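You operate a simulated robot arm through the tools that you are given. There is no shell and no other tool.

Carry out the task below with a simulated robot arm. There is one attempt and no reset: what you move stays moved.

Task
Jog at speed 1: black button, then white button, then select OFF.
Fine: grey dial on 1 and black dial on JOG first; keep each JOG button down for two seconds or more.
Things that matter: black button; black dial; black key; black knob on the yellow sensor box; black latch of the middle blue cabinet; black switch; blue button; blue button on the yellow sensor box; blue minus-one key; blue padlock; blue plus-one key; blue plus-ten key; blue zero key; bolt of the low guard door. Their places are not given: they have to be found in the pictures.

The check looks at the end state, three seconds after you hand in, the way a careful person would. Anything else that was tipped, shoved, dropped, spilled or broken makes it a failure.

Robot
A 7-joint arm with a fingered hand, fixed in place. Base frame: the origin is on the floor under the middle of its stand, x ahead of it, y to its left, z up; the work surface is at about z = 0.9. Units: m, degrees, N and s.
With the tool pointing down near the work surface it reaches from about 0.36 to 0.84 m from the base axis. Its first joint turns from -115.0 to 115.0 degrees. Payload 5 kg.
Tool frame: the origin (TCP) lies between the finger pads and is the grasp point; the fingertips stand 0.032 m ahead of it; z points along the fingers, y is the line along which they close. The gripper opens to 0.16 m; its body begins 0.089 m behind the TCP. The gripper is a hand of 4 fingers: y runs from the thumb to the fingers, the wrist lies at [0, 0, -0.267] in the tool frame, and closing takes about 1.5 s.
Orientation is told as [roll, pitch, yaw] about the base's x, y, z axes, in that order, counted from this pose: with the fingers straight down and closing along the base's y, the tool's x points along the base's -x, its y along +y and its z along -z.

Tools
- The arm moves only by the tool nudge_tool. Its argument "plan" is a list of rows, each a list of 7 numbers: the finger opening in m, from 0 to 0.16, then the shift along the tool's x, y, z in units of 150 mm (1.0 is 150 mm), then the turn, a rotation vector about the tool's x, y, z in units of 90 degrees (1.0 is 90 degrees). In form: [[jaw, tx, ty, tz, ax, ay, az], ...]. A call has 1 to 20 rows; each row is the pose to reach, as a shift and turn from the pose commanded when the call began, along the tool's axes at that moment. A call with a number of a shift or a turn outside -1 to 1 is refused whole. Rows are played at 5 a second. More than 0.05 m and 8.6 degrees between two rows, or a gripper value outside its range, and nothing of the call is played. Where a pose cannot be reached the arm comes as near as it can. A force on the tool above 40 N (or 10 N above the force at the start of the call, whichever is more), or a blocked arm, ends the call early, and 0.2 s more pass. The fingers move at their own pace (about 0.108 m/s each) and stop on an object; they squeeze with about 25 N. The grip force told is the motor's: it shows also when the fingers shut on nothing. Time passes only in rows, and 0.2 s behind the last, so rows that repeat a pose let the fingers close. The reply holds the time, the measured pose of the TCP, the force on the tool along the base axes, the opening and the grip force, in the units named above and with some noise, with the torque about the TCP (base axes, N m) and any sound that the robot's microphone picked up.
- Cameras (640 x 400 px; columns grow to the right, rows downward): "scene" is fixed at [0.2194, -0.6507, 1.6559]; the picture's right is [0.99, -0.14, 0.00], its down [-0.07, -0.52, -0.85] and it looks along [0.12, 0.84, -0.52] (base axes); focal length 370 px, centre (320, 200). "wrist" rides on the gripper at [0.08, -0.004, -0.114] in the tool frame; the picture's right is [0.05, 1.00, 0.00], its down [-0.82, 0.04, -0.58] and it looks along [-0.58, 0.03, 0.82] (tool axes); focal length 265 px, centre (320, 200).
- capture(camera): a new picture of that camera. It takes no simulated time.
- lift_body(by): slides the trunk up (or, below 0, down) by that many m; the arm rides with it, the base frame stays. It gives what a move gives, with no picture.
- hand_shape(shape): the hand has 4 fingers and takes this shape, open, in about a second: jaw (thumb against the fingers, like two jaws); tri (thumb and two fingers); tip (a fingertip pinch); poke (one finger out to press); point (the index stretched); flat (the hand flat); cup (the hand cupped); fist (a fist). The gripper value then closes the fingers along that shape, each until it touches; the sizes above hold for jaw. It gives what a move gives, with no picture.
- locate(camera, pixels): for up to 12 pixels [column, row] of the newest picture of that camera ("zoom" is the newest enlarged one), the place [x, y, z] in the base frame of the surface seen there, good to about 0.003 m. It takes no simulated time.
- enlarge(camera, box): a new picture of the part [left, top, right, bottom] of that camera's present view, enlarged. It takes no simulated time.
- job_done(): hands the job in; it is judged then, once.

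Unless the task says otherwise, let go and move clear before handing in.

The tools are called after ">>>" by a JSON object that holds its "method" and its "body". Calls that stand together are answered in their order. nudge_tool: Moves the arm, as the interface text tells. Its arguments: {"type":"object","properties":{"plan":{"type":"array","items":{"type":"array","items":{"type":"number"}}}},"required":["plan"]} The other tools are called the same way: lift_body (by) moves the trunk up or down; hand_shape (shape) gives the hand a shape; capture (camera) takes a picture; locate (camera, pixels) gives the place of the surface under pixels of a picture; enlarge (camera, box) takes an enlarged picture of a part of a camera's view; job_done () hands the job in.

At the start:

```text
t: 0.0
ee_pos: [0.4696, 0.2777, 1.1982]
ee_rot: [0.0, 0.0, 0.1]
contact_force: [-0.9, 0.3, 0.7]
ft_torque: [0.0, 0.0, 0.02]
opening: 0.1597
grip_force: 0.1
shape: jaw
trunk travel left (down, up): [-0.825, 0.165]
```

scene: 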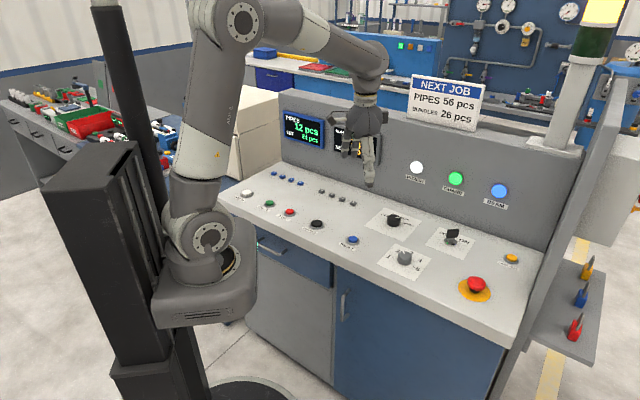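
wrist: 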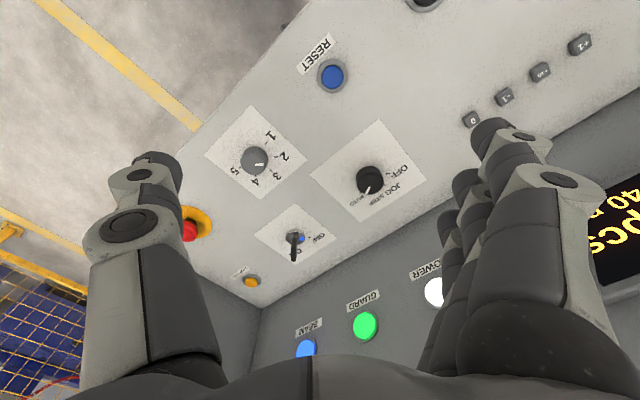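

The scene shows a panel with a row of buttons (white ~247,193, green ~269,203, red ~289,211, black ~316,223, blue ~352,239), a black dial (~393,220), a grey dial (~404,257) and a black key (~452,236). I'll enlarge these to read the labels.

>>> {"method": "enlarge", "body": {"camera": "scene", "box": [340, 190, 500, 300]}}

>>> {"method": "enlarge", "body": {"camera": "scene", "box": [220, 160, 380, 260]}}

>>> {"method": "enlarge", "body": {"camera": "wrist", "box": [190, 30, 450, 290]}}

```text
3.64 times, centred on (420, 245) of scene
```

zoom: 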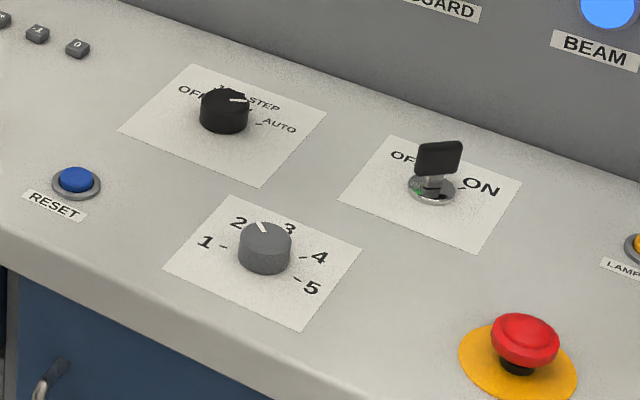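

```text
4.00 times, centred on (300, 210) of scene
```

zoom: 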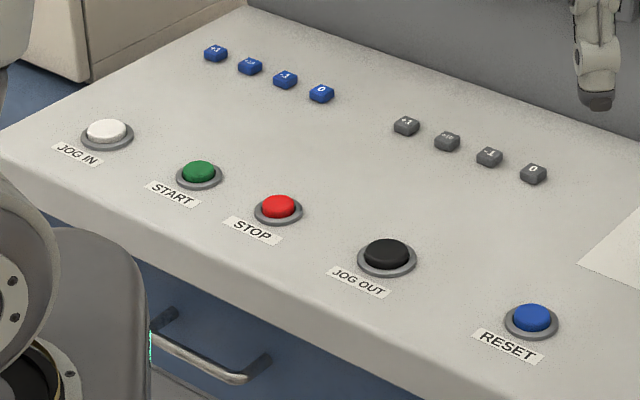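

```text
1.54 times, centred on (320, 160) of wrist
```

zoom: 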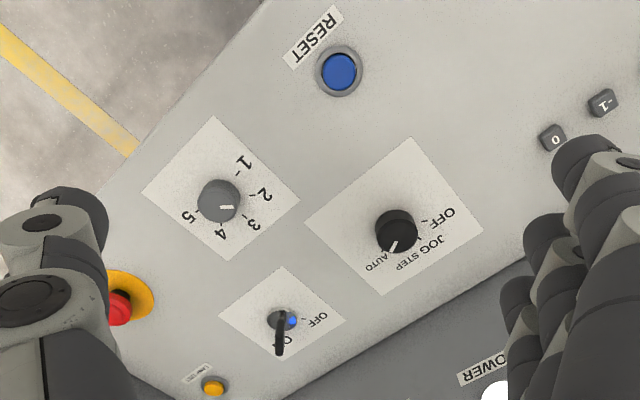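

The labels read JOG IN (white), JOG OUT (black), a black dial with OFF/JOG/STEP/AUTO, and a grey dial with 1–5 now pointing around 2–3. Next I'll locate these features in the base frame.

>>> {"method": "capture", "body": {"camera": "scene"}}

>>> {"method": "locate", "body": {"camera": "scene", "pixels": [[247, 192], [316, 223], [352, 239], [393, 217], [404, 254], [452, 233], [476, 283], [330, 240], [370, 200], [300, 185], [430, 275], [410, 209]]}}

>>> {"method": "enlarge", "body": {"camera": "scene", "box": [365, 200, 425, 238]}}

>>> {"method": "enlarge", "body": {"camera": "scene", "box": [375, 236, 435, 274]}}

>>> {"method": "enlarge", "body": {"camera": "scene", "box": [425, 218, 485, 256]}}

>>> {"method": "enlarge", "body": {"camera": "wrist", "box": [200, 100, 300, 200]}}

>>> {"method": "enlarge", "body": {"camera": "wrist", "box": [310, 120, 430, 220]}}

>>> {"method": "enlarge", "body": {"camera": "wrist", "box": [240, 190, 350, 290]}}

```text
taken
```

scene: 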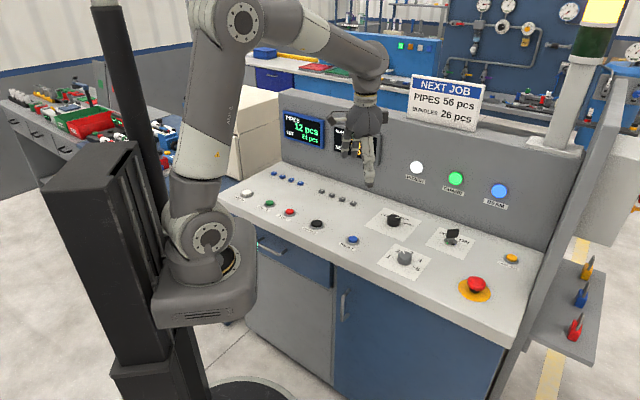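

```text
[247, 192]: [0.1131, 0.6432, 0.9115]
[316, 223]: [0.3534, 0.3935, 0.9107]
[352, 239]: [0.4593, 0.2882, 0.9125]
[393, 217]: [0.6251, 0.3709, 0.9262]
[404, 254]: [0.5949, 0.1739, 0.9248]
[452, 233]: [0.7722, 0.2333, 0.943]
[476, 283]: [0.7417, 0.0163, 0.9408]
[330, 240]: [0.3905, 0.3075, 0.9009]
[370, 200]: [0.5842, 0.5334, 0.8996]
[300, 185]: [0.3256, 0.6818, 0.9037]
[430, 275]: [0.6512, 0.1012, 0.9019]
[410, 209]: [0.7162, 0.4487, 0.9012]
```

```text
10.53 times, centred on (395, 219) of scene
```

zoom: 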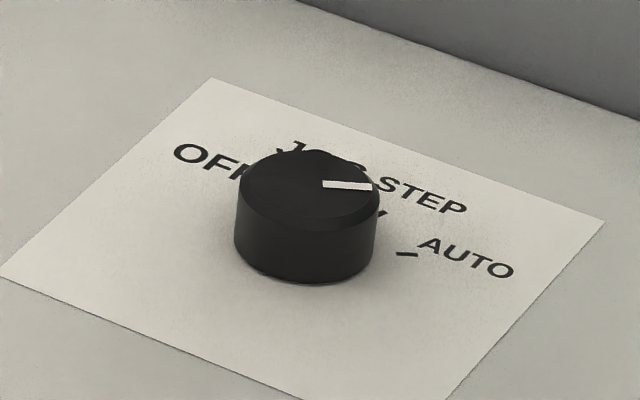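

```text
10.53 times, centred on (405, 255) of scene
```

zoom: 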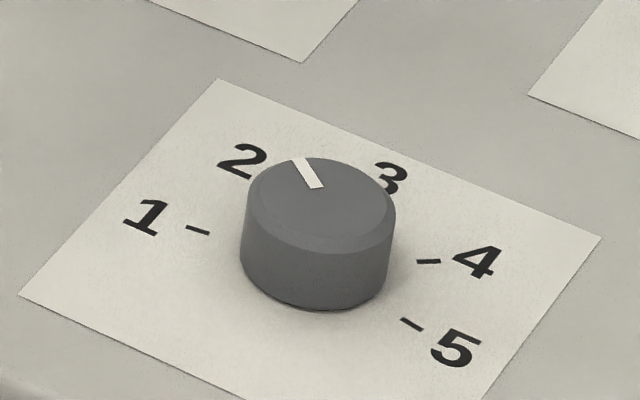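

```text
10.53 times, centred on (455, 237) of scene
```

zoom: 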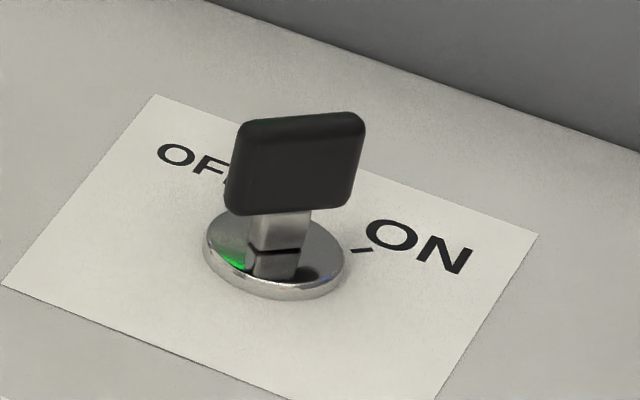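

```text
4.00 times, centred on (250, 150) of wrist
```

zoom: 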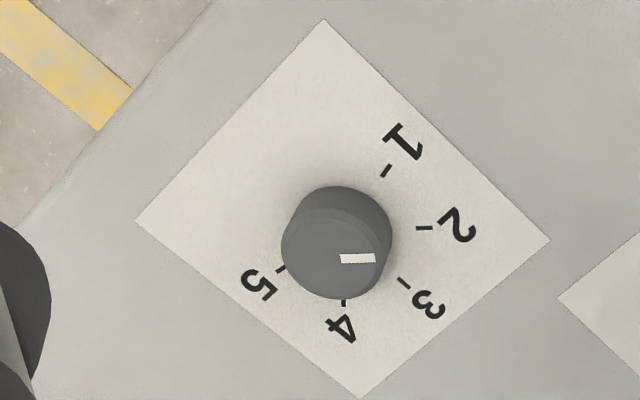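

```text
4.00 times, centred on (370, 170) of wrist
```

zoom: 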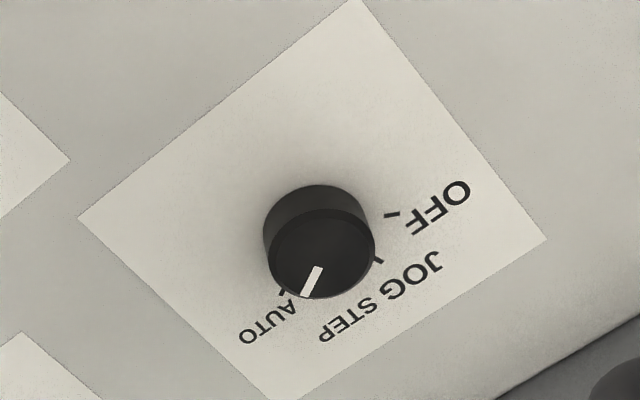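

```text
4.00 times, centred on (295, 240) of wrist
```

zoom: 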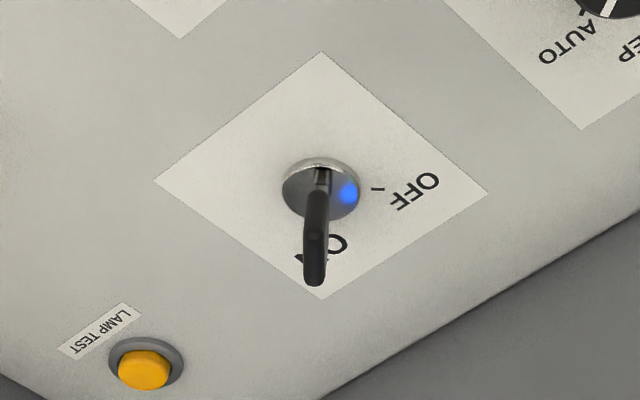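

The key already points at ON. The grey dial looks to be on 2 and the black dial on STEP/AUTO. I'll locate the ticks and dial pointers precisely in an enlarged wrist view, grey dial first.

>>> {"method": "enlarge", "body": {"camera": "wrist", "box": [170, 100, 330, 200]}}

>>> {"method": "locate", "body": {"camera": "zoom", "pixels": [[387, 170], [424, 228], [404, 282], [343, 302], [281, 268], [343, 258], [374, 258], [290, 255], [331, 212], [331, 295], [323, 22], [548, 240]]}}

>>> {"method": "enlarge", "body": {"camera": "wrist", "box": [290, 120, 450, 220]}}

>>> {"method": "locate", "body": {"camera": "zoom", "pixels": [[392, 214], [378, 261], [283, 292], [317, 268], [304, 295], [275, 250], [370, 250], [322, 214], [450, 195], [425, 262], [345, 325], [262, 328]]}}

>>> {"method": "enlarge", "body": {"camera": "wrist", "box": [215, 190, 375, 290]}}

>>> {"method": "locate", "body": {"camera": "zoom", "pixels": [[376, 188], [420, 190], [340, 245], [320, 172], [315, 280], [322, 55], [486, 192], [147, 372]]}}

```text
4.00 times, centred on (250, 150) of wrist
```

zoom: 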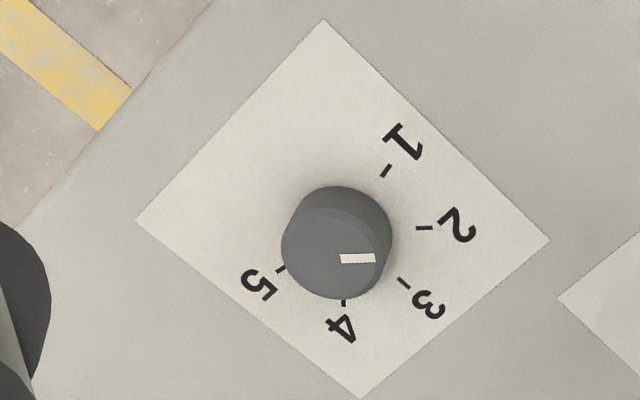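

```text
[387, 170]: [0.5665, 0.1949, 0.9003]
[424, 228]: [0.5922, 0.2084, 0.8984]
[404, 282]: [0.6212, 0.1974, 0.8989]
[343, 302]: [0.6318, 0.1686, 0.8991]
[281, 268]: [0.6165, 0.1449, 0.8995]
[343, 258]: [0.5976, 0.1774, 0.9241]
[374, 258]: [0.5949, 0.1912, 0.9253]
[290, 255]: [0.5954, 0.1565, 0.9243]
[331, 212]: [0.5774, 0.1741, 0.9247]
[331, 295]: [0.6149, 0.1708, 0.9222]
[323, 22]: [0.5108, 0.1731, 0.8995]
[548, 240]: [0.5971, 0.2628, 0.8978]
```

```text
4.00 times, centred on (370, 170) of wrist
```

zoom: 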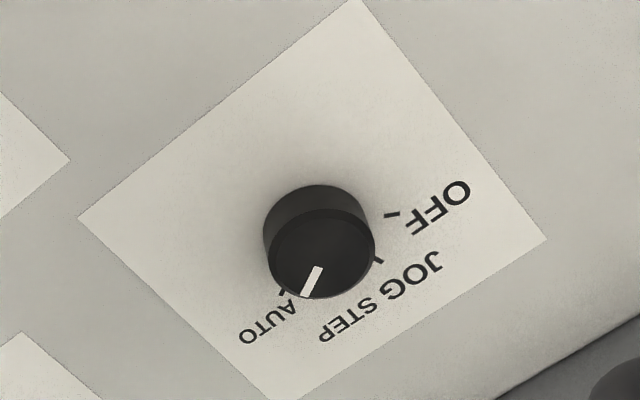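

```text
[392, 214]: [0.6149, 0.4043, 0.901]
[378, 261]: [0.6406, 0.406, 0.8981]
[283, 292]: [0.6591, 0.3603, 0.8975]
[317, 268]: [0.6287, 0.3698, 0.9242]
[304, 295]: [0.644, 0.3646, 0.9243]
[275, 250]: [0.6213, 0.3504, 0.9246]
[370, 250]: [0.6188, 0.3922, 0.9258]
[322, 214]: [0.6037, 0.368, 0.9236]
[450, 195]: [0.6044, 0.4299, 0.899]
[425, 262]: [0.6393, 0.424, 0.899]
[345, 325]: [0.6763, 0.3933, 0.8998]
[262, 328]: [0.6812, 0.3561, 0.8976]
```

```text
4.00 times, centred on (295, 240) of wrist
```

zoom: 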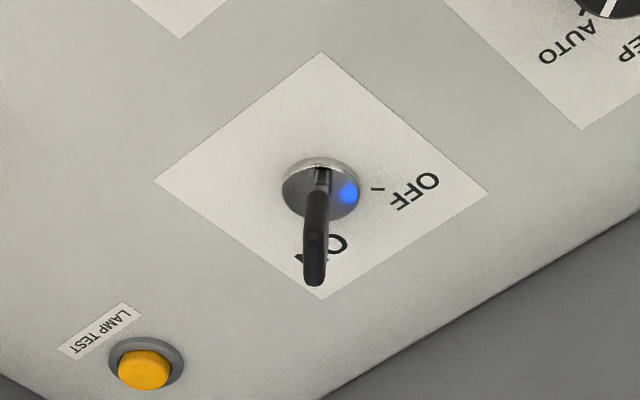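

```text
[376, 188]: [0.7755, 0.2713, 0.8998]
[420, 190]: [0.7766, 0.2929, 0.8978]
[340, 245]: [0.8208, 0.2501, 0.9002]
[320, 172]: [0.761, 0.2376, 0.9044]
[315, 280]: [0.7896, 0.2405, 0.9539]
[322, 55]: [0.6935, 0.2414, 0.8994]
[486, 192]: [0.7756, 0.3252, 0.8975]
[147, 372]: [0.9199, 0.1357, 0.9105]
```

The grey dial's centre is about (0.595, 0.173), with its pointer at about 94°, which is tick 2; tick 1 is at about 143°. The black dial's centre is about (0.6235, 0.371), with its pointer at about -17°, which is AUTO; JOG is at about 64° and OFF at about 104°. I'll move above the grey dial with the jaw partly closed.

>>> {"method": "nudge_tool", "body": {"plan": [[0.15, -0.105, -0.087, 0.12, 0, 0, 0], [0.14, -0.209, -0.175, 0.245, 0, 0, 0], [0.13, -0.314, -0.262, 0.37, 0, 0, 0], [0.12, -0.418, -0.349, 0.49, 0, 0, 0], [0.11, -0.523, -0.436, 0.615, 0, 0, 0], [0.1, -0.627, -0.524, 0.74, 0, 0, 0], [0.09, -0.732, -0.611, 0.86, 0, 0, 0], [0.09, -0.836, -0.698, 0.93, 0, 0, 0], [0.09, -0.836, -0.698, 0.93, 0, 0, 0]]}}

>>> {"method": "capture", "body": {"camera": "wrist"}}

>>> {"method": "capture", "body": {"camera": "scene"}}

```text
t: 2.0
ee_pos: [0.5955, 0.1722, 1.0589]
ee_rot: [0.0, 0.0, 0.1]
contact_force: [0.4, -0.3, 0.3]
ft_torque: [-0.01, -0.01, 0.0]
opening: 0.0907
grip_force: 0.0
shape: jaw
trunk travel left (down, up): [-0.825, 0.165]
```

```text
taken
```

wrist: 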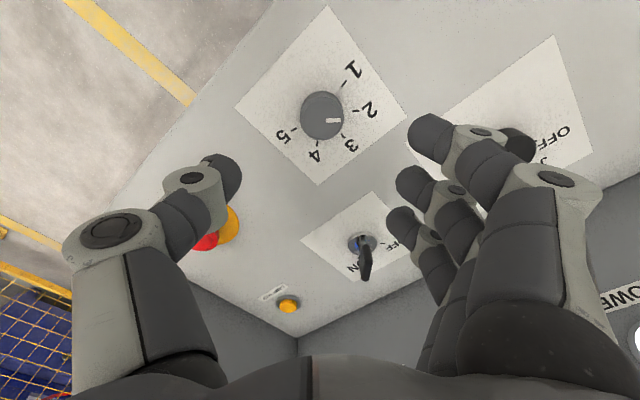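

```text
taken
```

scene: 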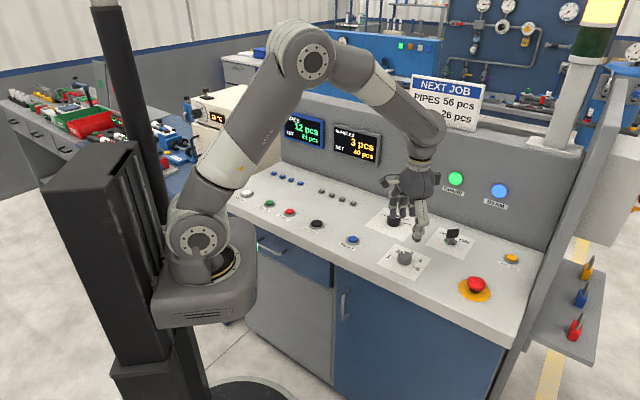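

The hand is above the grey dial, seen at wrist pixel (322,115). I'll measure the dial's centre again from this closer view before descending.

>>> {"method": "enlarge", "body": {"camera": "wrist", "box": [240, 65, 400, 165]}}

>>> {"method": "locate", "body": {"camera": "wrist", "pixels": [[322, 98], [302, 116], [341, 116], [321, 134], [328, 120], [339, 120], [430, 125], [235, 165], [400, 185], [520, 140]]}}

```text
4.00 times, centred on (320, 115) of wrist
```

zoom: 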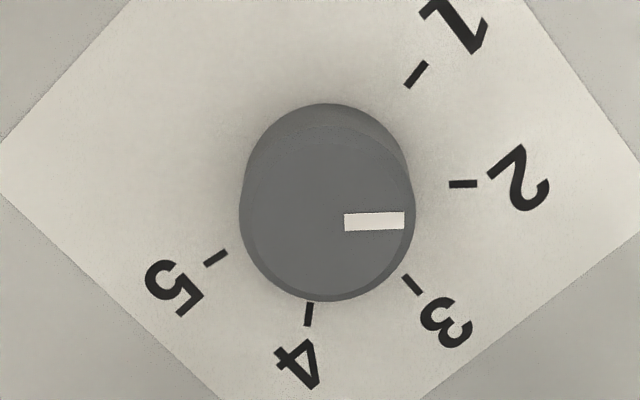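

```text
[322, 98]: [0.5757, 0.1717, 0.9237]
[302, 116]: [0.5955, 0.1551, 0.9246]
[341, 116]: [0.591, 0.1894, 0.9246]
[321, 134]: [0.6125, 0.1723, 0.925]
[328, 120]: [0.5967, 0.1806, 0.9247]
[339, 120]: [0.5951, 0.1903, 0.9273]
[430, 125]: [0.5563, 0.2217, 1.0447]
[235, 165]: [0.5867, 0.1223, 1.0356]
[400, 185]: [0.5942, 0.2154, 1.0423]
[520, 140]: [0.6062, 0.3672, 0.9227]
```

The dial's centre is (0.595, 0.1725) with a radius of about 0.02, and its top is at z of about 0.925. I'll descend with the jaw open at 0.09 so the fingertips straddle the dial.

>>> {"method": "nudge_tool", "body": {"plan": [[0.09, 0, 0, 0.13, 0, 0, 0], [0.09, 0, 0, 0.26, 0, 0, 0], [0.09, 0, 0, 0.39, 0, 0, 0], [0.09, 0, 0, 0.52, 0, 0, 0], [0.09, 0, 0, 0.65, 0, 0, 0], [0.09, 0, 0, 0.72, 0, 0, 0], [0.09, 0, 0, 0.77, 0, 0, 0], [0.09, 0, 0, 0.77, 0, 0, 0]]}}

>>> {"method": "capture", "body": {"camera": "wrist"}}

>>> {"method": "enlarge", "body": {"camera": "scene", "box": [360, 190, 480, 290]}}

```text
t: 3.8
ee_pos: [0.5946, 0.1721, 0.9438]
ee_rot: [0.0, 0.0, 0.1]
contact_force: [0.6, -0.3, 0.6]
ft_torque: [-0.02, 0.04, -0.02]
opening: 0.0907
grip_force: 0.1
shape: jaw
trunk travel left (down, up): [-0.825, 0.165]
```

```text
taken
```

wrist: 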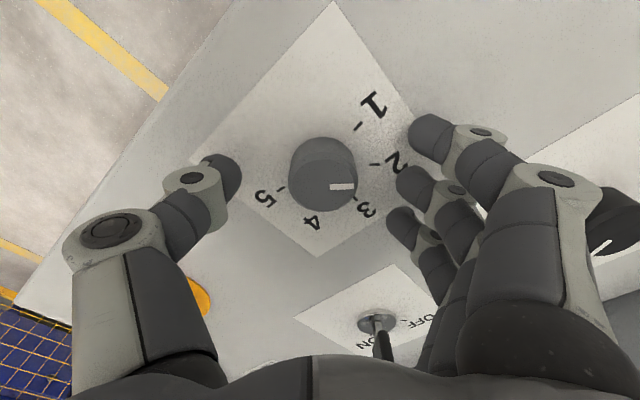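

```text
4.00 times, centred on (420, 240) of scene
```

zoom: 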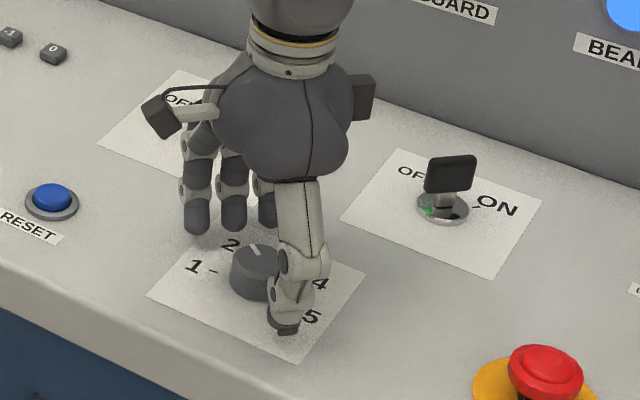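

The fingers straddle the dial clear of the panel. I'll close on it and read the grip.

>>> {"method": "nudge_tool", "body": {"plan": [[0.07, 0, 0, 0, 0, 0, 0], [0.055, 0, 0, 0, 0, 0, 0], [0.04, 0, 0, 0, 0, 0, 0], [0.03, 0, 0, 0, 0, 0, 0], [0.03, 0, 0, 0, 0, 0, 0], [0.03, 0, 0, 0, 0, 0, 0], [0.03, 0, 0, 0, 0, 0, 0]]}}

>>> {"method": "capture", "body": {"camera": "wrist"}}

>>> {"method": "enlarge", "body": {"camera": "scene", "box": [360, 190, 480, 290]}}

```text
t: 5.4
ee_pos: [0.5941, 0.1703, 0.9434]
ee_rot: [-0.1, 0.0, 0.0]
contact_force: [1.4, -5.7, -2.2]
ft_torque: [-0.03, -0.04, 0.0]
opening: 0.0192
grip_force: 25.3
shape: jaw
trunk travel left (down, up): [-0.825, 0.165]
```

```text
taken
```

wrist: 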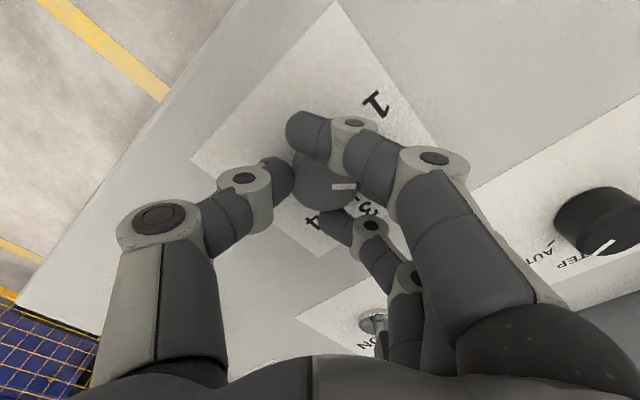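

```text
4.00 times, centred on (420, 240) of scene
```

zoom: 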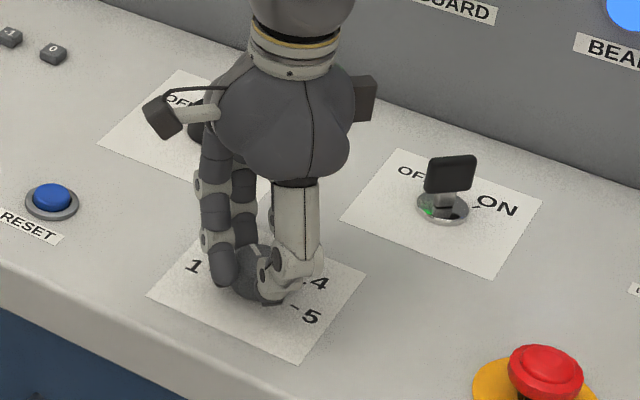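

The thumb and fingers are holding the dial with 25 N. I'll turn about 16° counter-clockwise (seen from above) toward 1 as a test.

>>> {"method": "nudge_tool", "body": {"plan": [[0.03, 0, 0, 0, 0, 0, -0.06], [0.03, 0, 0, 0, 0, 0, -0.12], [0.03, 0, 0, 0, 0, 0, -0.18], [0.03, 0, 0, 0, 0, 0, -0.18]]}}

>>> {"method": "enlarge", "body": {"camera": "wrist", "box": [240, 100, 440, 225]}}

>>> {"method": "enlarge", "body": {"camera": "scene", "box": [375, 226, 445, 270]}}

```text
t: 6.4
ee_pos: [0.5949, 0.1707, 0.9432]
ee_rot: [-0.1, -0.1, 16.2]
contact_force: [3.9, -9.0, -2.9]
ft_torque: [-0.16, -0.01, -0.1]
opening: 0.0192
grip_force: 25.2
shape: jaw
trunk travel left (down, up): [-0.825, 0.165]
```

```text
3.20 times, centred on (340, 162) of wrist
```

zoom: 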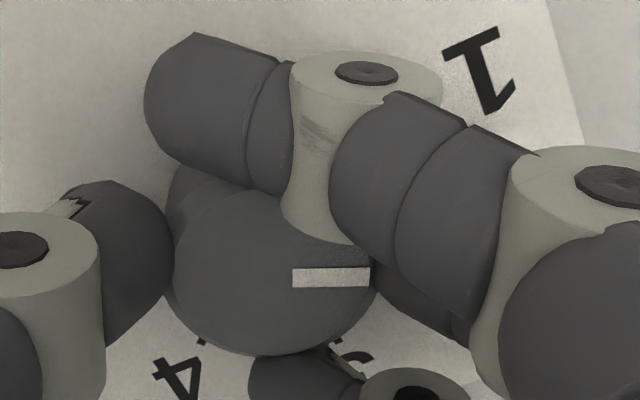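

```text
9.09 times, centred on (410, 248) of scene
```

zoom: 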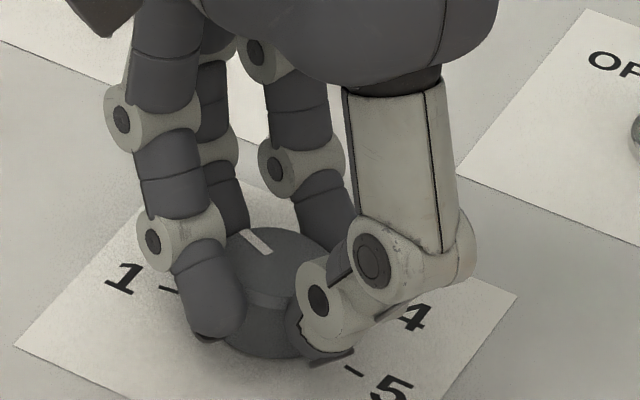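

The pointer still lines up with the hand, so the dial turned with it. I'll turn the remaining 33° or so to 1.

>>> {"method": "nudge_tool", "body": {"plan": [[0.03, 0, 0, 0, 0, 0, -0.07], [0.03, 0, 0, 0, 0, 0, -0.14], [0.03, 0, 0, 0, 0, 0, -0.21], [0.03, 0, 0, 0, 0, 0, -0.28], [0.03, 0, 0, 0, 0, 0, -0.33], [0.03, 0, 0, 0, 0, 0, -0.37], [0.03, 0, 0, 0, 0, 0, -0.37], [0.03, 0, 0, 0, 0, 0, -0.37]]}}

>>> {"method": "enlarge", "body": {"camera": "wrist", "box": [240, 100, 440, 225]}}

>>> {"method": "enlarge", "body": {"camera": "scene", "box": [375, 226, 445, 270]}}

```text
t: 8.2
ee_pos: [0.5967, 0.1703, 0.9441]
ee_rot: [0.0, 0.0, 49.5]
contact_force: [13.4, -9.6, -0.6]
ft_torque: [-0.27, -0.27, 0.0]
opening: 0.0202
grip_force: 25.4
shape: jaw
trunk travel left (down, up): [-0.825, 0.165]
```

```text
3.20 times, centred on (340, 162) of wrist
```

zoom: 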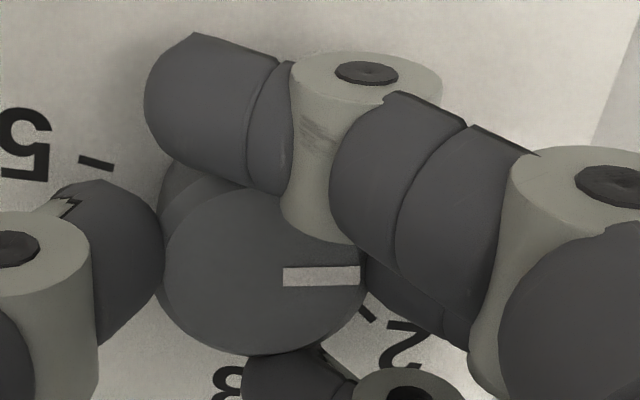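

```text
9.09 times, centred on (410, 248) of scene
```

zoom: 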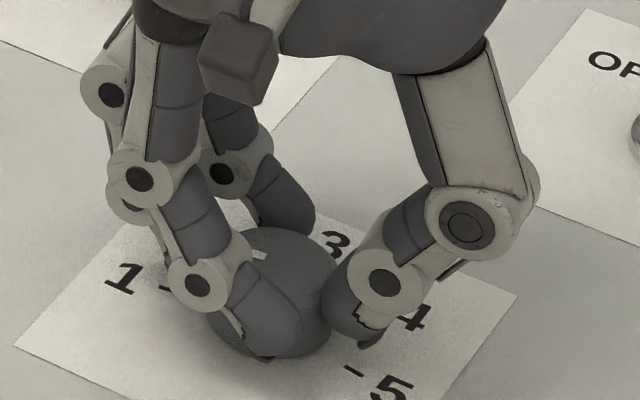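

The dial has followed to a hand yaw of 49.5°. I'll open the fingers, rise a little, and read the dial.

>>> {"method": "nudge_tool", "body": {"plan": [[0.05, 0, 0, 0, 0, 0, 0], [0.08, 0, 0, 0, 0, 0, 0], [0.1, 0, 0, 0, 0, 0, 0], [0.1, 0, 0, 0, 0, 0, 0], [0.1, 0, 0, -0.15, 0, 0, 0], [0.1, 0, 0, -0.35, 0, 0, 0], [0.1, 0, 0, -0.55, 0, 0, 0], [0.1, 0, 0, -0.75, 0, 0, 0], [0.1, 0, 0, -0.75, 0, 0, 0]]}}

>>> {"method": "capture", "body": {"camera": "wrist"}}

>>> {"method": "enlarge", "body": {"camera": "scene", "box": [375, 236, 435, 274]}}

```text
t: 10.2
ee_pos: [0.5961, 0.1713, 1.0567]
ee_rot: [0.0, 0.1, 49.6]
contact_force: [-0.2, 0.8, 0.6]
ft_torque: [0.04, 0.02, 0.01]
opening: 0.0996
grip_force: 0.1
shape: jaw
trunk travel left (down, up): [-0.825, 0.165]
```

```text
taken
```

wrist: 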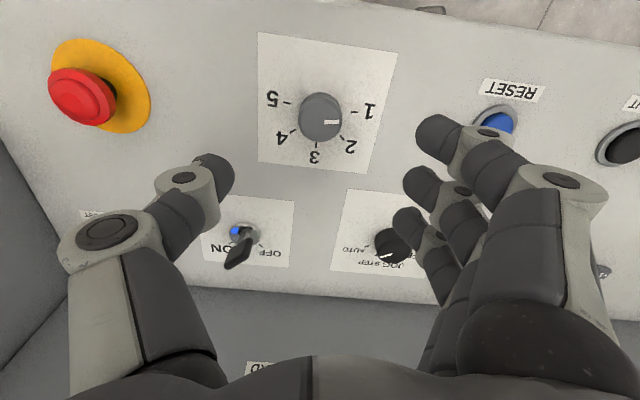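

```text
10.53 times, centred on (405, 255) of scene
```

zoom: 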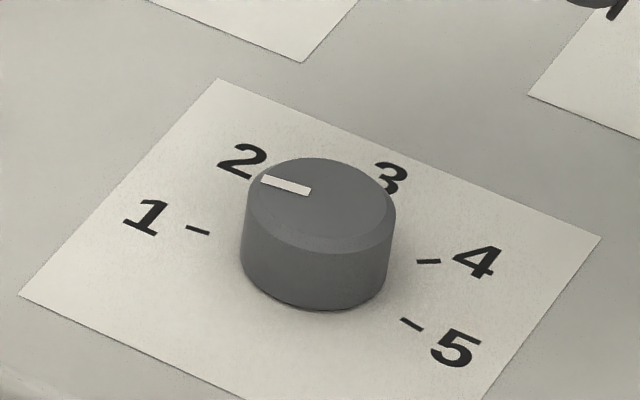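

>>> {"method": "enlarge", "body": {"camera": "wrist", "box": [240, 65, 400, 165]}}

```text
4.00 times, centred on (320, 115) of wrist
```

zoom: 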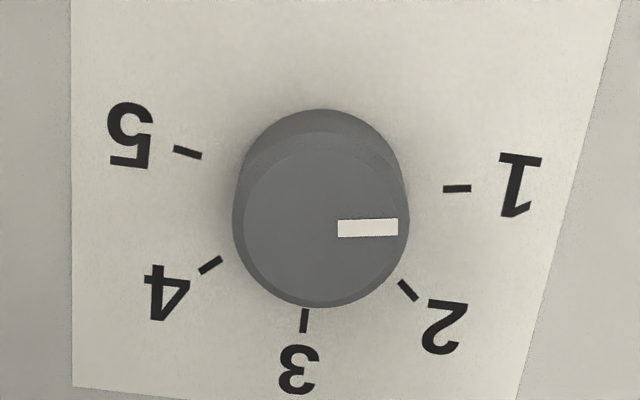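

The pointer now lines up with tick 1 in the wrist zoom. I'll check it numerically and re-measure the black dial from this view.

>>> {"method": "locate", "body": {"camera": "zoom", "pixels": [[342, 229], [396, 226], [457, 188], [408, 289], [305, 320], [210, 265], [188, 152], [247, 228], [408, 228], [326, 150], [326, 303]]}}

>>> {"method": "enlarge", "body": {"camera": "wrist", "box": [330, 190, 450, 290]}}

>>> {"method": "capture", "body": {"camera": "scene"}}

```text
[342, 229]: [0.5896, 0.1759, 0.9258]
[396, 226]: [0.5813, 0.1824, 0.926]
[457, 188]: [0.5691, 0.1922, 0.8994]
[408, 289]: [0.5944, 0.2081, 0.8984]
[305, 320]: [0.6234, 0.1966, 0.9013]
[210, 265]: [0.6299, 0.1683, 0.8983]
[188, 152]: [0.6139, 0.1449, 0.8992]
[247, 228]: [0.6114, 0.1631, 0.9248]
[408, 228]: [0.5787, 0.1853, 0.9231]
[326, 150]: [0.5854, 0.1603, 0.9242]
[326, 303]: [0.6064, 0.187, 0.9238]
```

```text
4.00 times, centred on (390, 240) of wrist
```

zoom: 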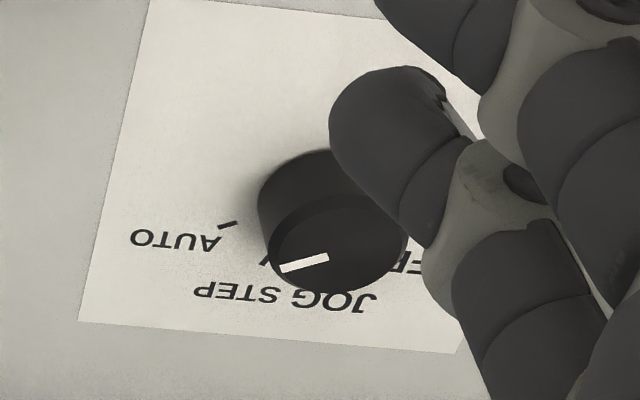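

```text
taken
```

scene: 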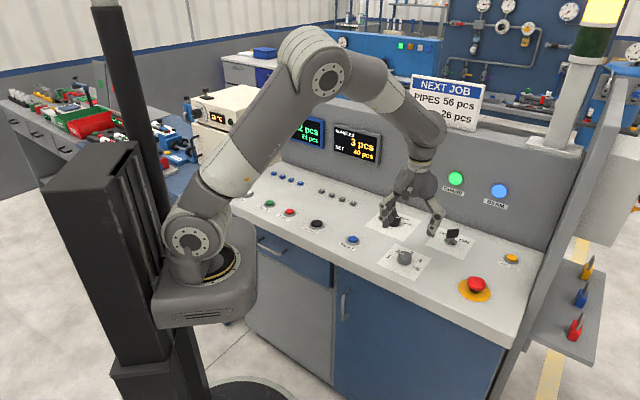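

The grey dial's pointer reads 142–147° against tick 1 at 144°, so it is on 1. Next I'll move over to the black dial at (0.6235, 0.371), turning the hand back to a yaw of about 4°, in two steps.

>>> {"method": "nudge_tool", "body": {"plan": [[0.1, -0.08, 0.051, 0, 0, 0, 0.072], [0.1, -0.161, 0.102, 0, 0, 0, 0.144], [0.1, -0.242, 0.153, 0, 0, 0, 0.217], [0.1, -0.322, 0.203, 0, 0, 0, 0.289], [0.1, -0.403, 0.254, 0, 0, 0, 0.361], [0.1, -0.483, 0.305, 0, 0, 0, 0.434], [0.1, -0.564, 0.356, 0, 0, 0, 0.506], [0.1, -0.564, 0.356, 0, 0, 0, 0.506]]}}

>>> {"method": "nudge_tool", "body": {"plan": [[0.1, -0.035, 0.163, 0, 0, 0, 0], [0.1, -0.07, 0.326, 0, 0, 0, 0], [0.1, -0.105, 0.489, 0, 0, 0, 0], [0.1, -0.141, 0.652, 0, 0, 0, 0], [0.1, -0.141, 0.652, 0, 0, 0, 0]]}}

>>> {"method": "capture", "body": {"camera": "wrist"}}

>>> {"method": "capture", "body": {"camera": "scene"}}

```text
t: 12.0
ee_pos: [0.61, 0.2703, 1.0562]
ee_rot: [0.0, 0.0, 4.0]
contact_force: [-0.2, 0.2, 0.5]
ft_torque: [0.0, 0.0, -0.02]
opening: 0.0992
grip_force: 0.0
shape: jaw
trunk travel left (down, up): [-0.825, 0.165]
```

```text
t: 13.2
ee_pos: [0.6235, 0.3698, 1.057]
ee_rot: [0.0, -0.1, 4.0]
contact_force: [0.0, -0.5, 0.4]
ft_torque: [0.01, -0.02, -0.02]
opening: 0.0995
grip_force: 0.0
shape: jaw
trunk travel left (down, up): [-0.825, 0.165]
```

```text
taken
```

wrist: 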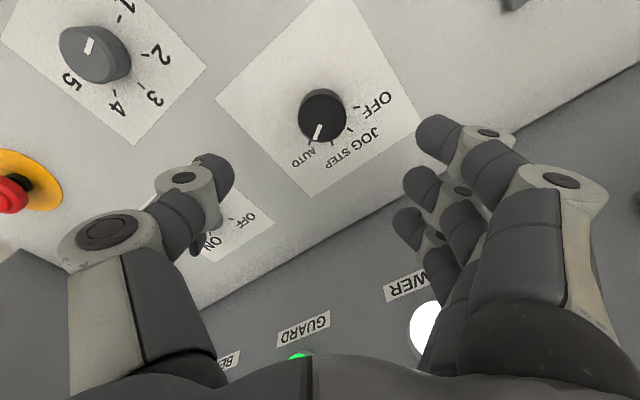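

```text
taken
```

scene: 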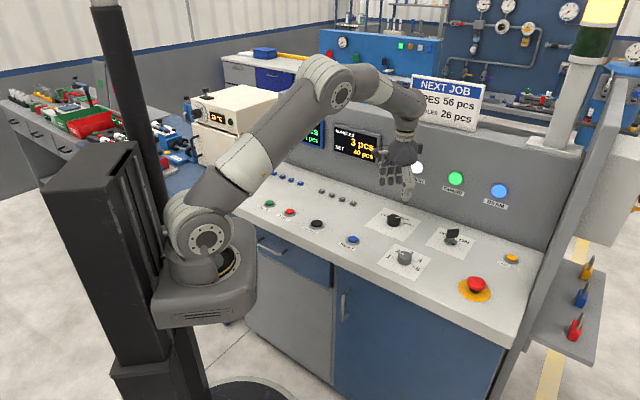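

>>> {"method": "enlarge", "body": {"camera": "wrist", "box": [240, 70, 400, 170]}}

>>> {"method": "locate", "body": {"camera": "wrist", "pixels": [[321, 102], [303, 120], [344, 117], [323, 137], [322, 124], [317, 137], [357, 108], [350, 129], [331, 143], [310, 142], [350, 250], [455, 190]]}}

```text
4.00 times, centred on (320, 120) of wrist
```

zoom: 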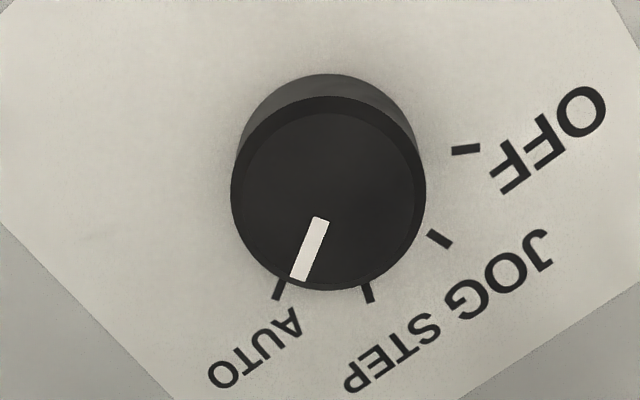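

```text
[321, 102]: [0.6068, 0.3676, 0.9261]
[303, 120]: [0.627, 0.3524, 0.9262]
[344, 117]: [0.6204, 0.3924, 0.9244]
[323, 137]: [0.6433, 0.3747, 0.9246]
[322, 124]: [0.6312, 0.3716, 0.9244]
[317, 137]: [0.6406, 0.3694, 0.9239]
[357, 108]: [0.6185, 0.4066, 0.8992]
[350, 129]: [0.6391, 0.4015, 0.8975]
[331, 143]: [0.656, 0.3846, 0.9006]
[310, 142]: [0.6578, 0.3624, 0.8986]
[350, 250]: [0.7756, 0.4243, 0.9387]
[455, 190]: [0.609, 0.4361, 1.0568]
```

The black dial's centre is (0.6248, 0.3718), its pointer is at AUTO (-16°), JOG is at 64°, and the wall is 0.145 m away. I'll descend and close on it.

>>> {"method": "nudge_tool", "body": {"plan": [[0.095, -0.008, 0.005, 0.15, 0, 0, 0], [0.09, -0.008, 0.005, 0.3, 0, 0, 0], [0.09, -0.008, 0.005, 0.45, 0, 0, 0], [0.09, -0.008, 0.005, 0.6, 0, 0, 0], [0.09, -0.008, 0.005, 0.7, 0, 0, 0], [0.09, -0.008, 0.005, 0.76, 0, 0, 0], [0.09, -0.008, 0.005, 0.76, 0, 0, 0]]}}

>>> {"method": "nudge_tool", "body": {"plan": [[0.07, 0, 0, 0, 0, 0, 0], [0.055, 0, 0, 0, 0, 0, 0], [0.04, 0, 0, 0, 0, 0, 0], [0.03, 0, 0, 0, 0, 0, 0], [0.03, 0, 0, 0, 0, 0, 0], [0.03, 0, 0, 0, 0, 0, 0], [0.03, 0, 0, 0, 0, 0, 0]]}}

>>> {"method": "enlarge", "body": {"camera": "wrist", "box": [220, 90, 460, 240]}}

>>> {"method": "enlarge", "body": {"camera": "scene", "box": [350, 150, 470, 250]}}

```text
t: 14.8
ee_pos: [0.6246, 0.3711, 0.9414]
ee_rot: [0.0, 0.0, 4.1]
contact_force: [0.4, -0.5, 0.7]
ft_torque: [0.02, 0.0, 0.0]
opening: 0.0909
grip_force: 0.1
shape: jaw
trunk travel left (down, up): [-0.825, 0.165]
```

```text
t: 16.4
ee_pos: [0.624, 0.37, 0.9433]
ee_rot: [0.0, -0.1, 4.0]
contact_force: [-0.3, -2.9, -1.3]
ft_torque: [0.0, -0.03, 0.1]
opening: 0.0234
grip_force: 24.8
shape: jaw
trunk travel left (down, up): [-0.825, 0.165]
```

```text
2.67 times, centred on (340, 165) of wrist
```

zoom: 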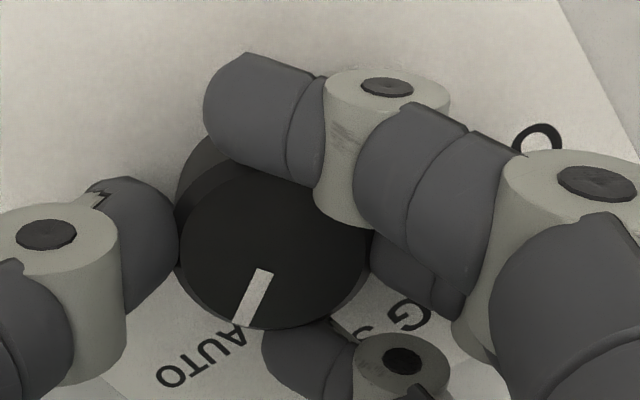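

```text
4.00 times, centred on (410, 200) of scene
```

zoom: 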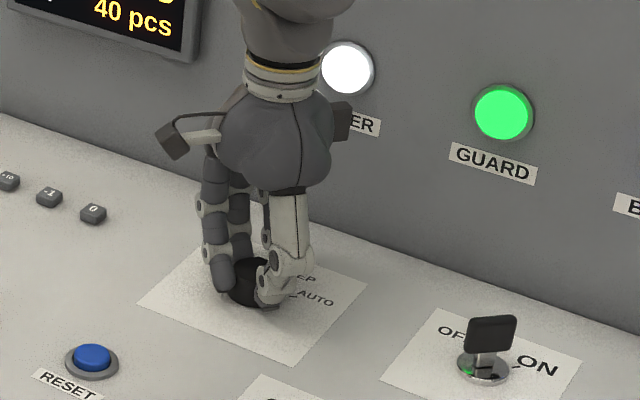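

The dial is gripped and its pointer still shows AUTO. I'll turn 80° counter-clockwise through STEP to JOG.

>>> {"method": "nudge_tool", "body": {"plan": [[0.03, 0, 0, 0, 0, 0, -0.08], [0.03, 0, 0, 0, 0, 0, -0.16], [0.03, 0, 0, 0, 0, 0, -0.24], [0.03, 0, 0, 0, 0, 0, -0.32], [0.03, 0, 0, 0, 0, 0, -0.4], [0.03, 0, 0, 0, 0, 0, -0.48], [0.03, 0, 0, 0, 0, 0, -0.56], [0.03, 0, 0, 0, 0, 0, -0.64], [0.03, 0, 0, 0, 0, 0, -0.72], [0.03, 0, 0, 0, 0, 0, -0.8], [0.03, 0, 0, 0, 0, 0, -0.85], [0.03, 0, 0, 0, 0, 0, -0.89], [0.03, 0, 0, 0, 0, 0, -0.89], [0.03, 0, 0, 0, 0, 0, -0.89]]}}

>>> {"method": "enlarge", "body": {"camera": "wrist", "box": [220, 90, 460, 240]}}

>>> {"method": "enlarge", "body": {"camera": "scene", "box": [350, 150, 470, 250]}}

```text
t: 19.4
ee_pos: [0.6259, 0.3698, 0.9411]
ee_rot: [0.0, -0.1, 84.1]
contact_force: [11.7, -1.6, -2.2]
ft_torque: [-0.04, -0.22, 0.05]
opening: 0.023
grip_force: 24.9
shape: jaw
trunk travel left (down, up): [-0.825, 0.165]
```

```text
2.67 times, centred on (340, 165) of wrist
```

zoom: 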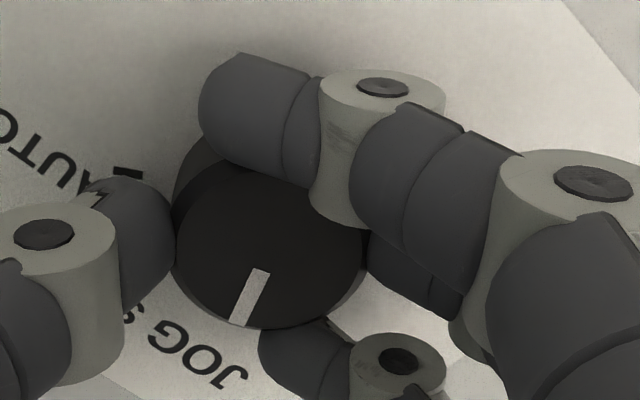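

```text
4.00 times, centred on (410, 200) of scene
```

zoom: 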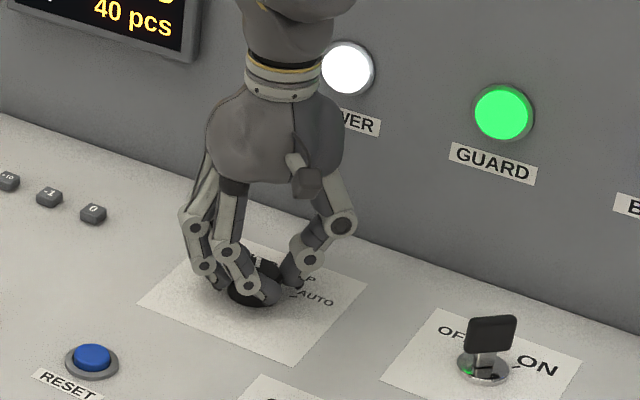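

The dial followed the hand the full 80°. I'll open, rise, and read it.

>>> {"method": "nudge_tool", "body": {"plan": [[0.05, 0, 0, 0, 0, 0, 0], [0.08, 0, 0, 0, 0, 0, 0], [0.1, 0, 0, 0, 0, 0, 0], [0.1, 0, 0, 0, 0, 0, 0], [0.1, 0, 0, -0.15, 0, 0, 0], [0.1, 0, 0, -0.35, 0, 0, 0], [0.1, 0, 0, -0.55, 0, 0, 0], [0.1, 0, 0, -0.76, 0, 0, 0], [0.1, 0, 0, -0.76, 0, 0, 0]]}}

>>> {"method": "capture", "body": {"camera": "wrist"}}

>>> {"method": "enlarge", "body": {"camera": "wrist", "box": [240, 70, 400, 170]}}

>>> {"method": "enlarge", "body": {"camera": "scene", "box": [350, 180, 470, 280]}}

```text
t: 21.4
ee_pos: [0.6252, 0.371, 1.057]
ee_rot: [0.0, 0.0, 84.0]
contact_force: [0.3, -1.2, -0.2]
ft_torque: [-0.01, -0.04, 0.02]
opening: 0.0996
grip_force: 0.0
shape: jaw
trunk travel left (down, up): [-0.825, 0.165]
```

```text
taken
```

wrist: 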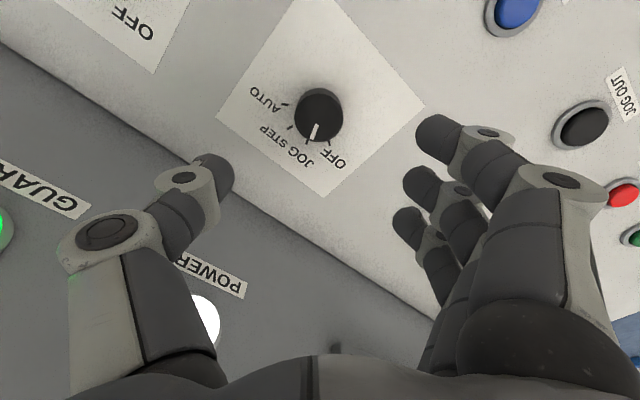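

```text
4.00 times, centred on (320, 120) of wrist
```

zoom: 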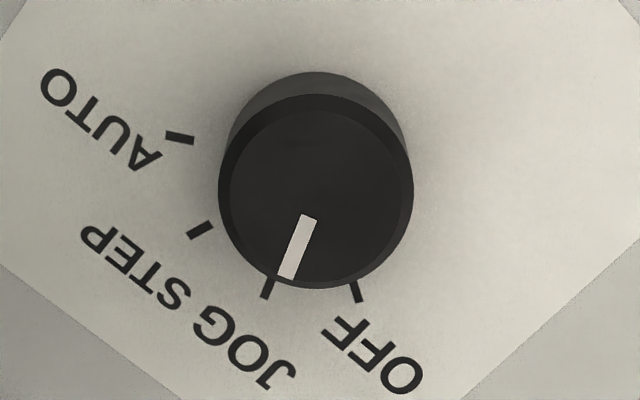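

```text
4.00 times, centred on (410, 230) of scene
```

zoom: 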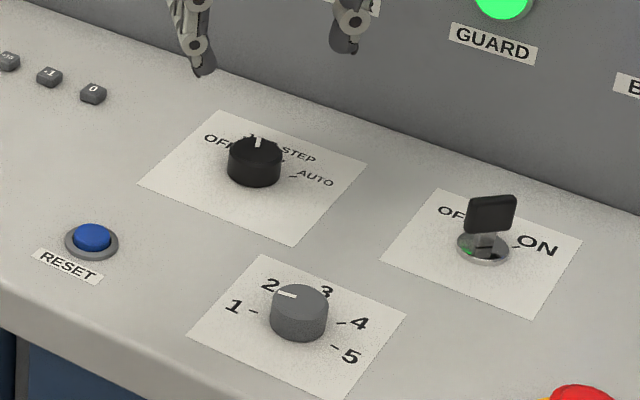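

The zoom shows the pointer on the JOG tick. Next I'll move up and over toward the black JOG OUT button and set the hand to poke there.

>>> {"method": "nudge_tool", "body": {"plan": [[0.1, 0.003, 0.13, -0.048, 0, 0, 0.064], [0.1, 0.006, 0.26, -0.095, 0, 0, 0.127], [0.1, 0.009, 0.39, -0.143, 0, 0, 0.19], [0.1, 0.012, 0.52, -0.19, 0, 0, 0.254], [0.1, 0.015, 0.65, -0.238, 0, 0, 0.317], [0.1, 0.018, 0.78, -0.285, 0, 0, 0.381], [0.1, 0.021, 0.906, -0.333, 0, 0, 0.444], [0.1, 0.021, 0.906, -0.333, 0, 0, 0.444]]}}

>>> {"method": "nudge_tool", "body": {"plan": [[0.1, 0.12, 0.136, 0, 0, 0, 0], [0.1, 0.24, 0.272, 0, 0, 0, 0], [0.1, 0.36, 0.408, 0, 0, 0, 0], [0.1, 0.48, 0.544, 0, 0, 0, 0], [0.1, 0.599, 0.68, 0, 0, 0, 0], [0.1, 0.599, 0.68, 0, 0, 0, 0]]}}

>>> {"method": "hand_shape", "body": {"shape": "poke"}}

>>> {"method": "capture", "body": {"camera": "wrist"}}

>>> {"method": "capture", "body": {"camera": "scene"}}

```text
t: 23.2
ee_pos: [0.4891, 0.3824, 1.1077]
ee_rot: [0.0, 0.0, 44.0]
contact_force: [0.4, -0.7, -0.4]
ft_torque: [0.02, 0.02, -0.03]
opening: 0.0996
grip_force: 0.0
shape: jaw
trunk travel left (down, up): [-0.825, 0.165]
```

```text
t: 24.6
ee_pos: [0.3537, 0.3922, 1.1064]
ee_rot: [0.0, 0.0, 44.1]
contact_force: [0.4, -0.4, 0.3]
ft_torque: [-0.01, 0.0, 0.01]
opening: 0.0997
grip_force: 0.0
shape: jaw
trunk travel left (down, up): [-0.825, 0.165]
```

```text
t: 25.5
ee_pos: [0.3527, 0.3926, 1.1066]
ee_rot: [0.0, 0.0, 44.0]
contact_force: [0.6, -1.0, 0.2]
ft_torque: [-0.03, 0.0, 0.0]
opening: 0.0001
grip_force: 0.0
shape: poke
trunk travel left (down, up): [-0.825, 0.165]
```

```text
taken
```

wrist: 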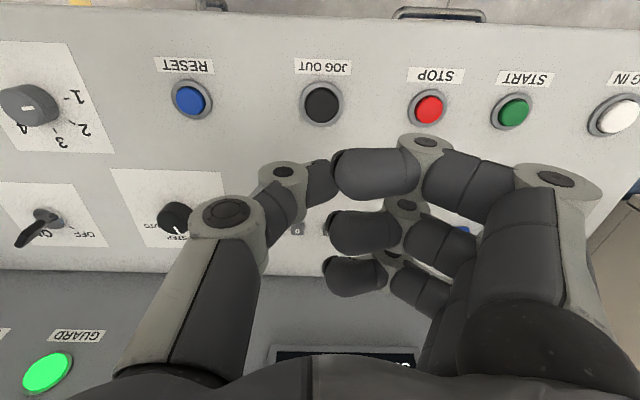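

```text
taken
```

scene: 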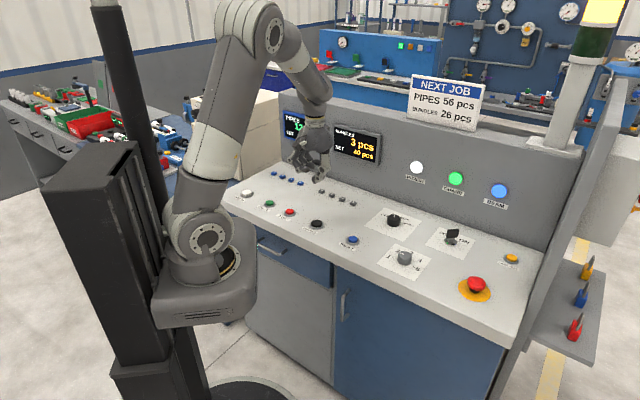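

The hand is in poke shape, but the fingers look half curled and the opening reads 0. I'll hold for a moment with the opening at 0.1 and look again.

>>> {"method": "nudge_tool", "body": {"plan": [[0.1, 0, 0, 0, 0, 0, 0], [0.1, 0, 0, 0, 0, 0, 0], [0.1, 0, 0, 0, 0, 0, 0], [0.1, 0, 0, 0, 0, 0, 0]]}}

>>> {"method": "capture", "body": {"camera": "wrist"}}

>>> {"method": "enlarge", "body": {"camera": "scene", "box": [250, 90, 380, 240]}}

```text
t: 26.5
ee_pos: [0.3528, 0.3934, 1.105]
ee_rot: [-0.1, 0.0, 44.0]
contact_force: [-0.1, 0.8, 0.6]
ft_torque: [0.03, -0.01, -0.01]
opening: 0.0948
grip_force: 0.1
shape: jaw
trunk travel left (down, up): [-0.825, 0.165]
```

```text
taken
```

wrist: 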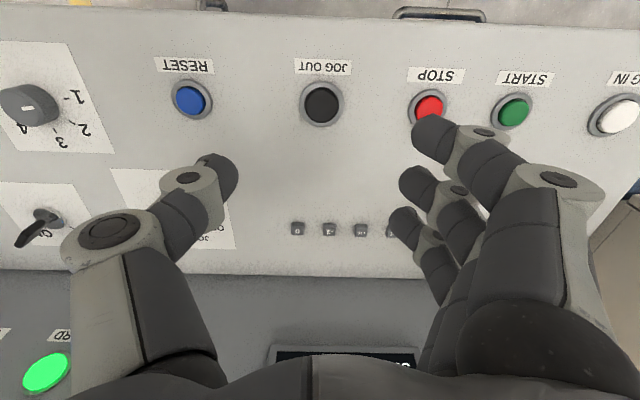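

```text
2.67 times, centred on (315, 165) of scene
```

zoom: 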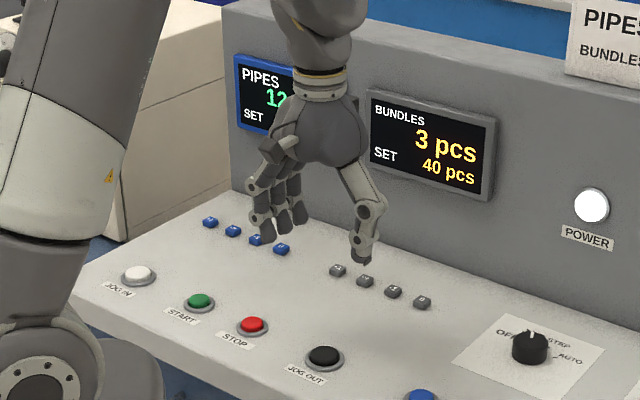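

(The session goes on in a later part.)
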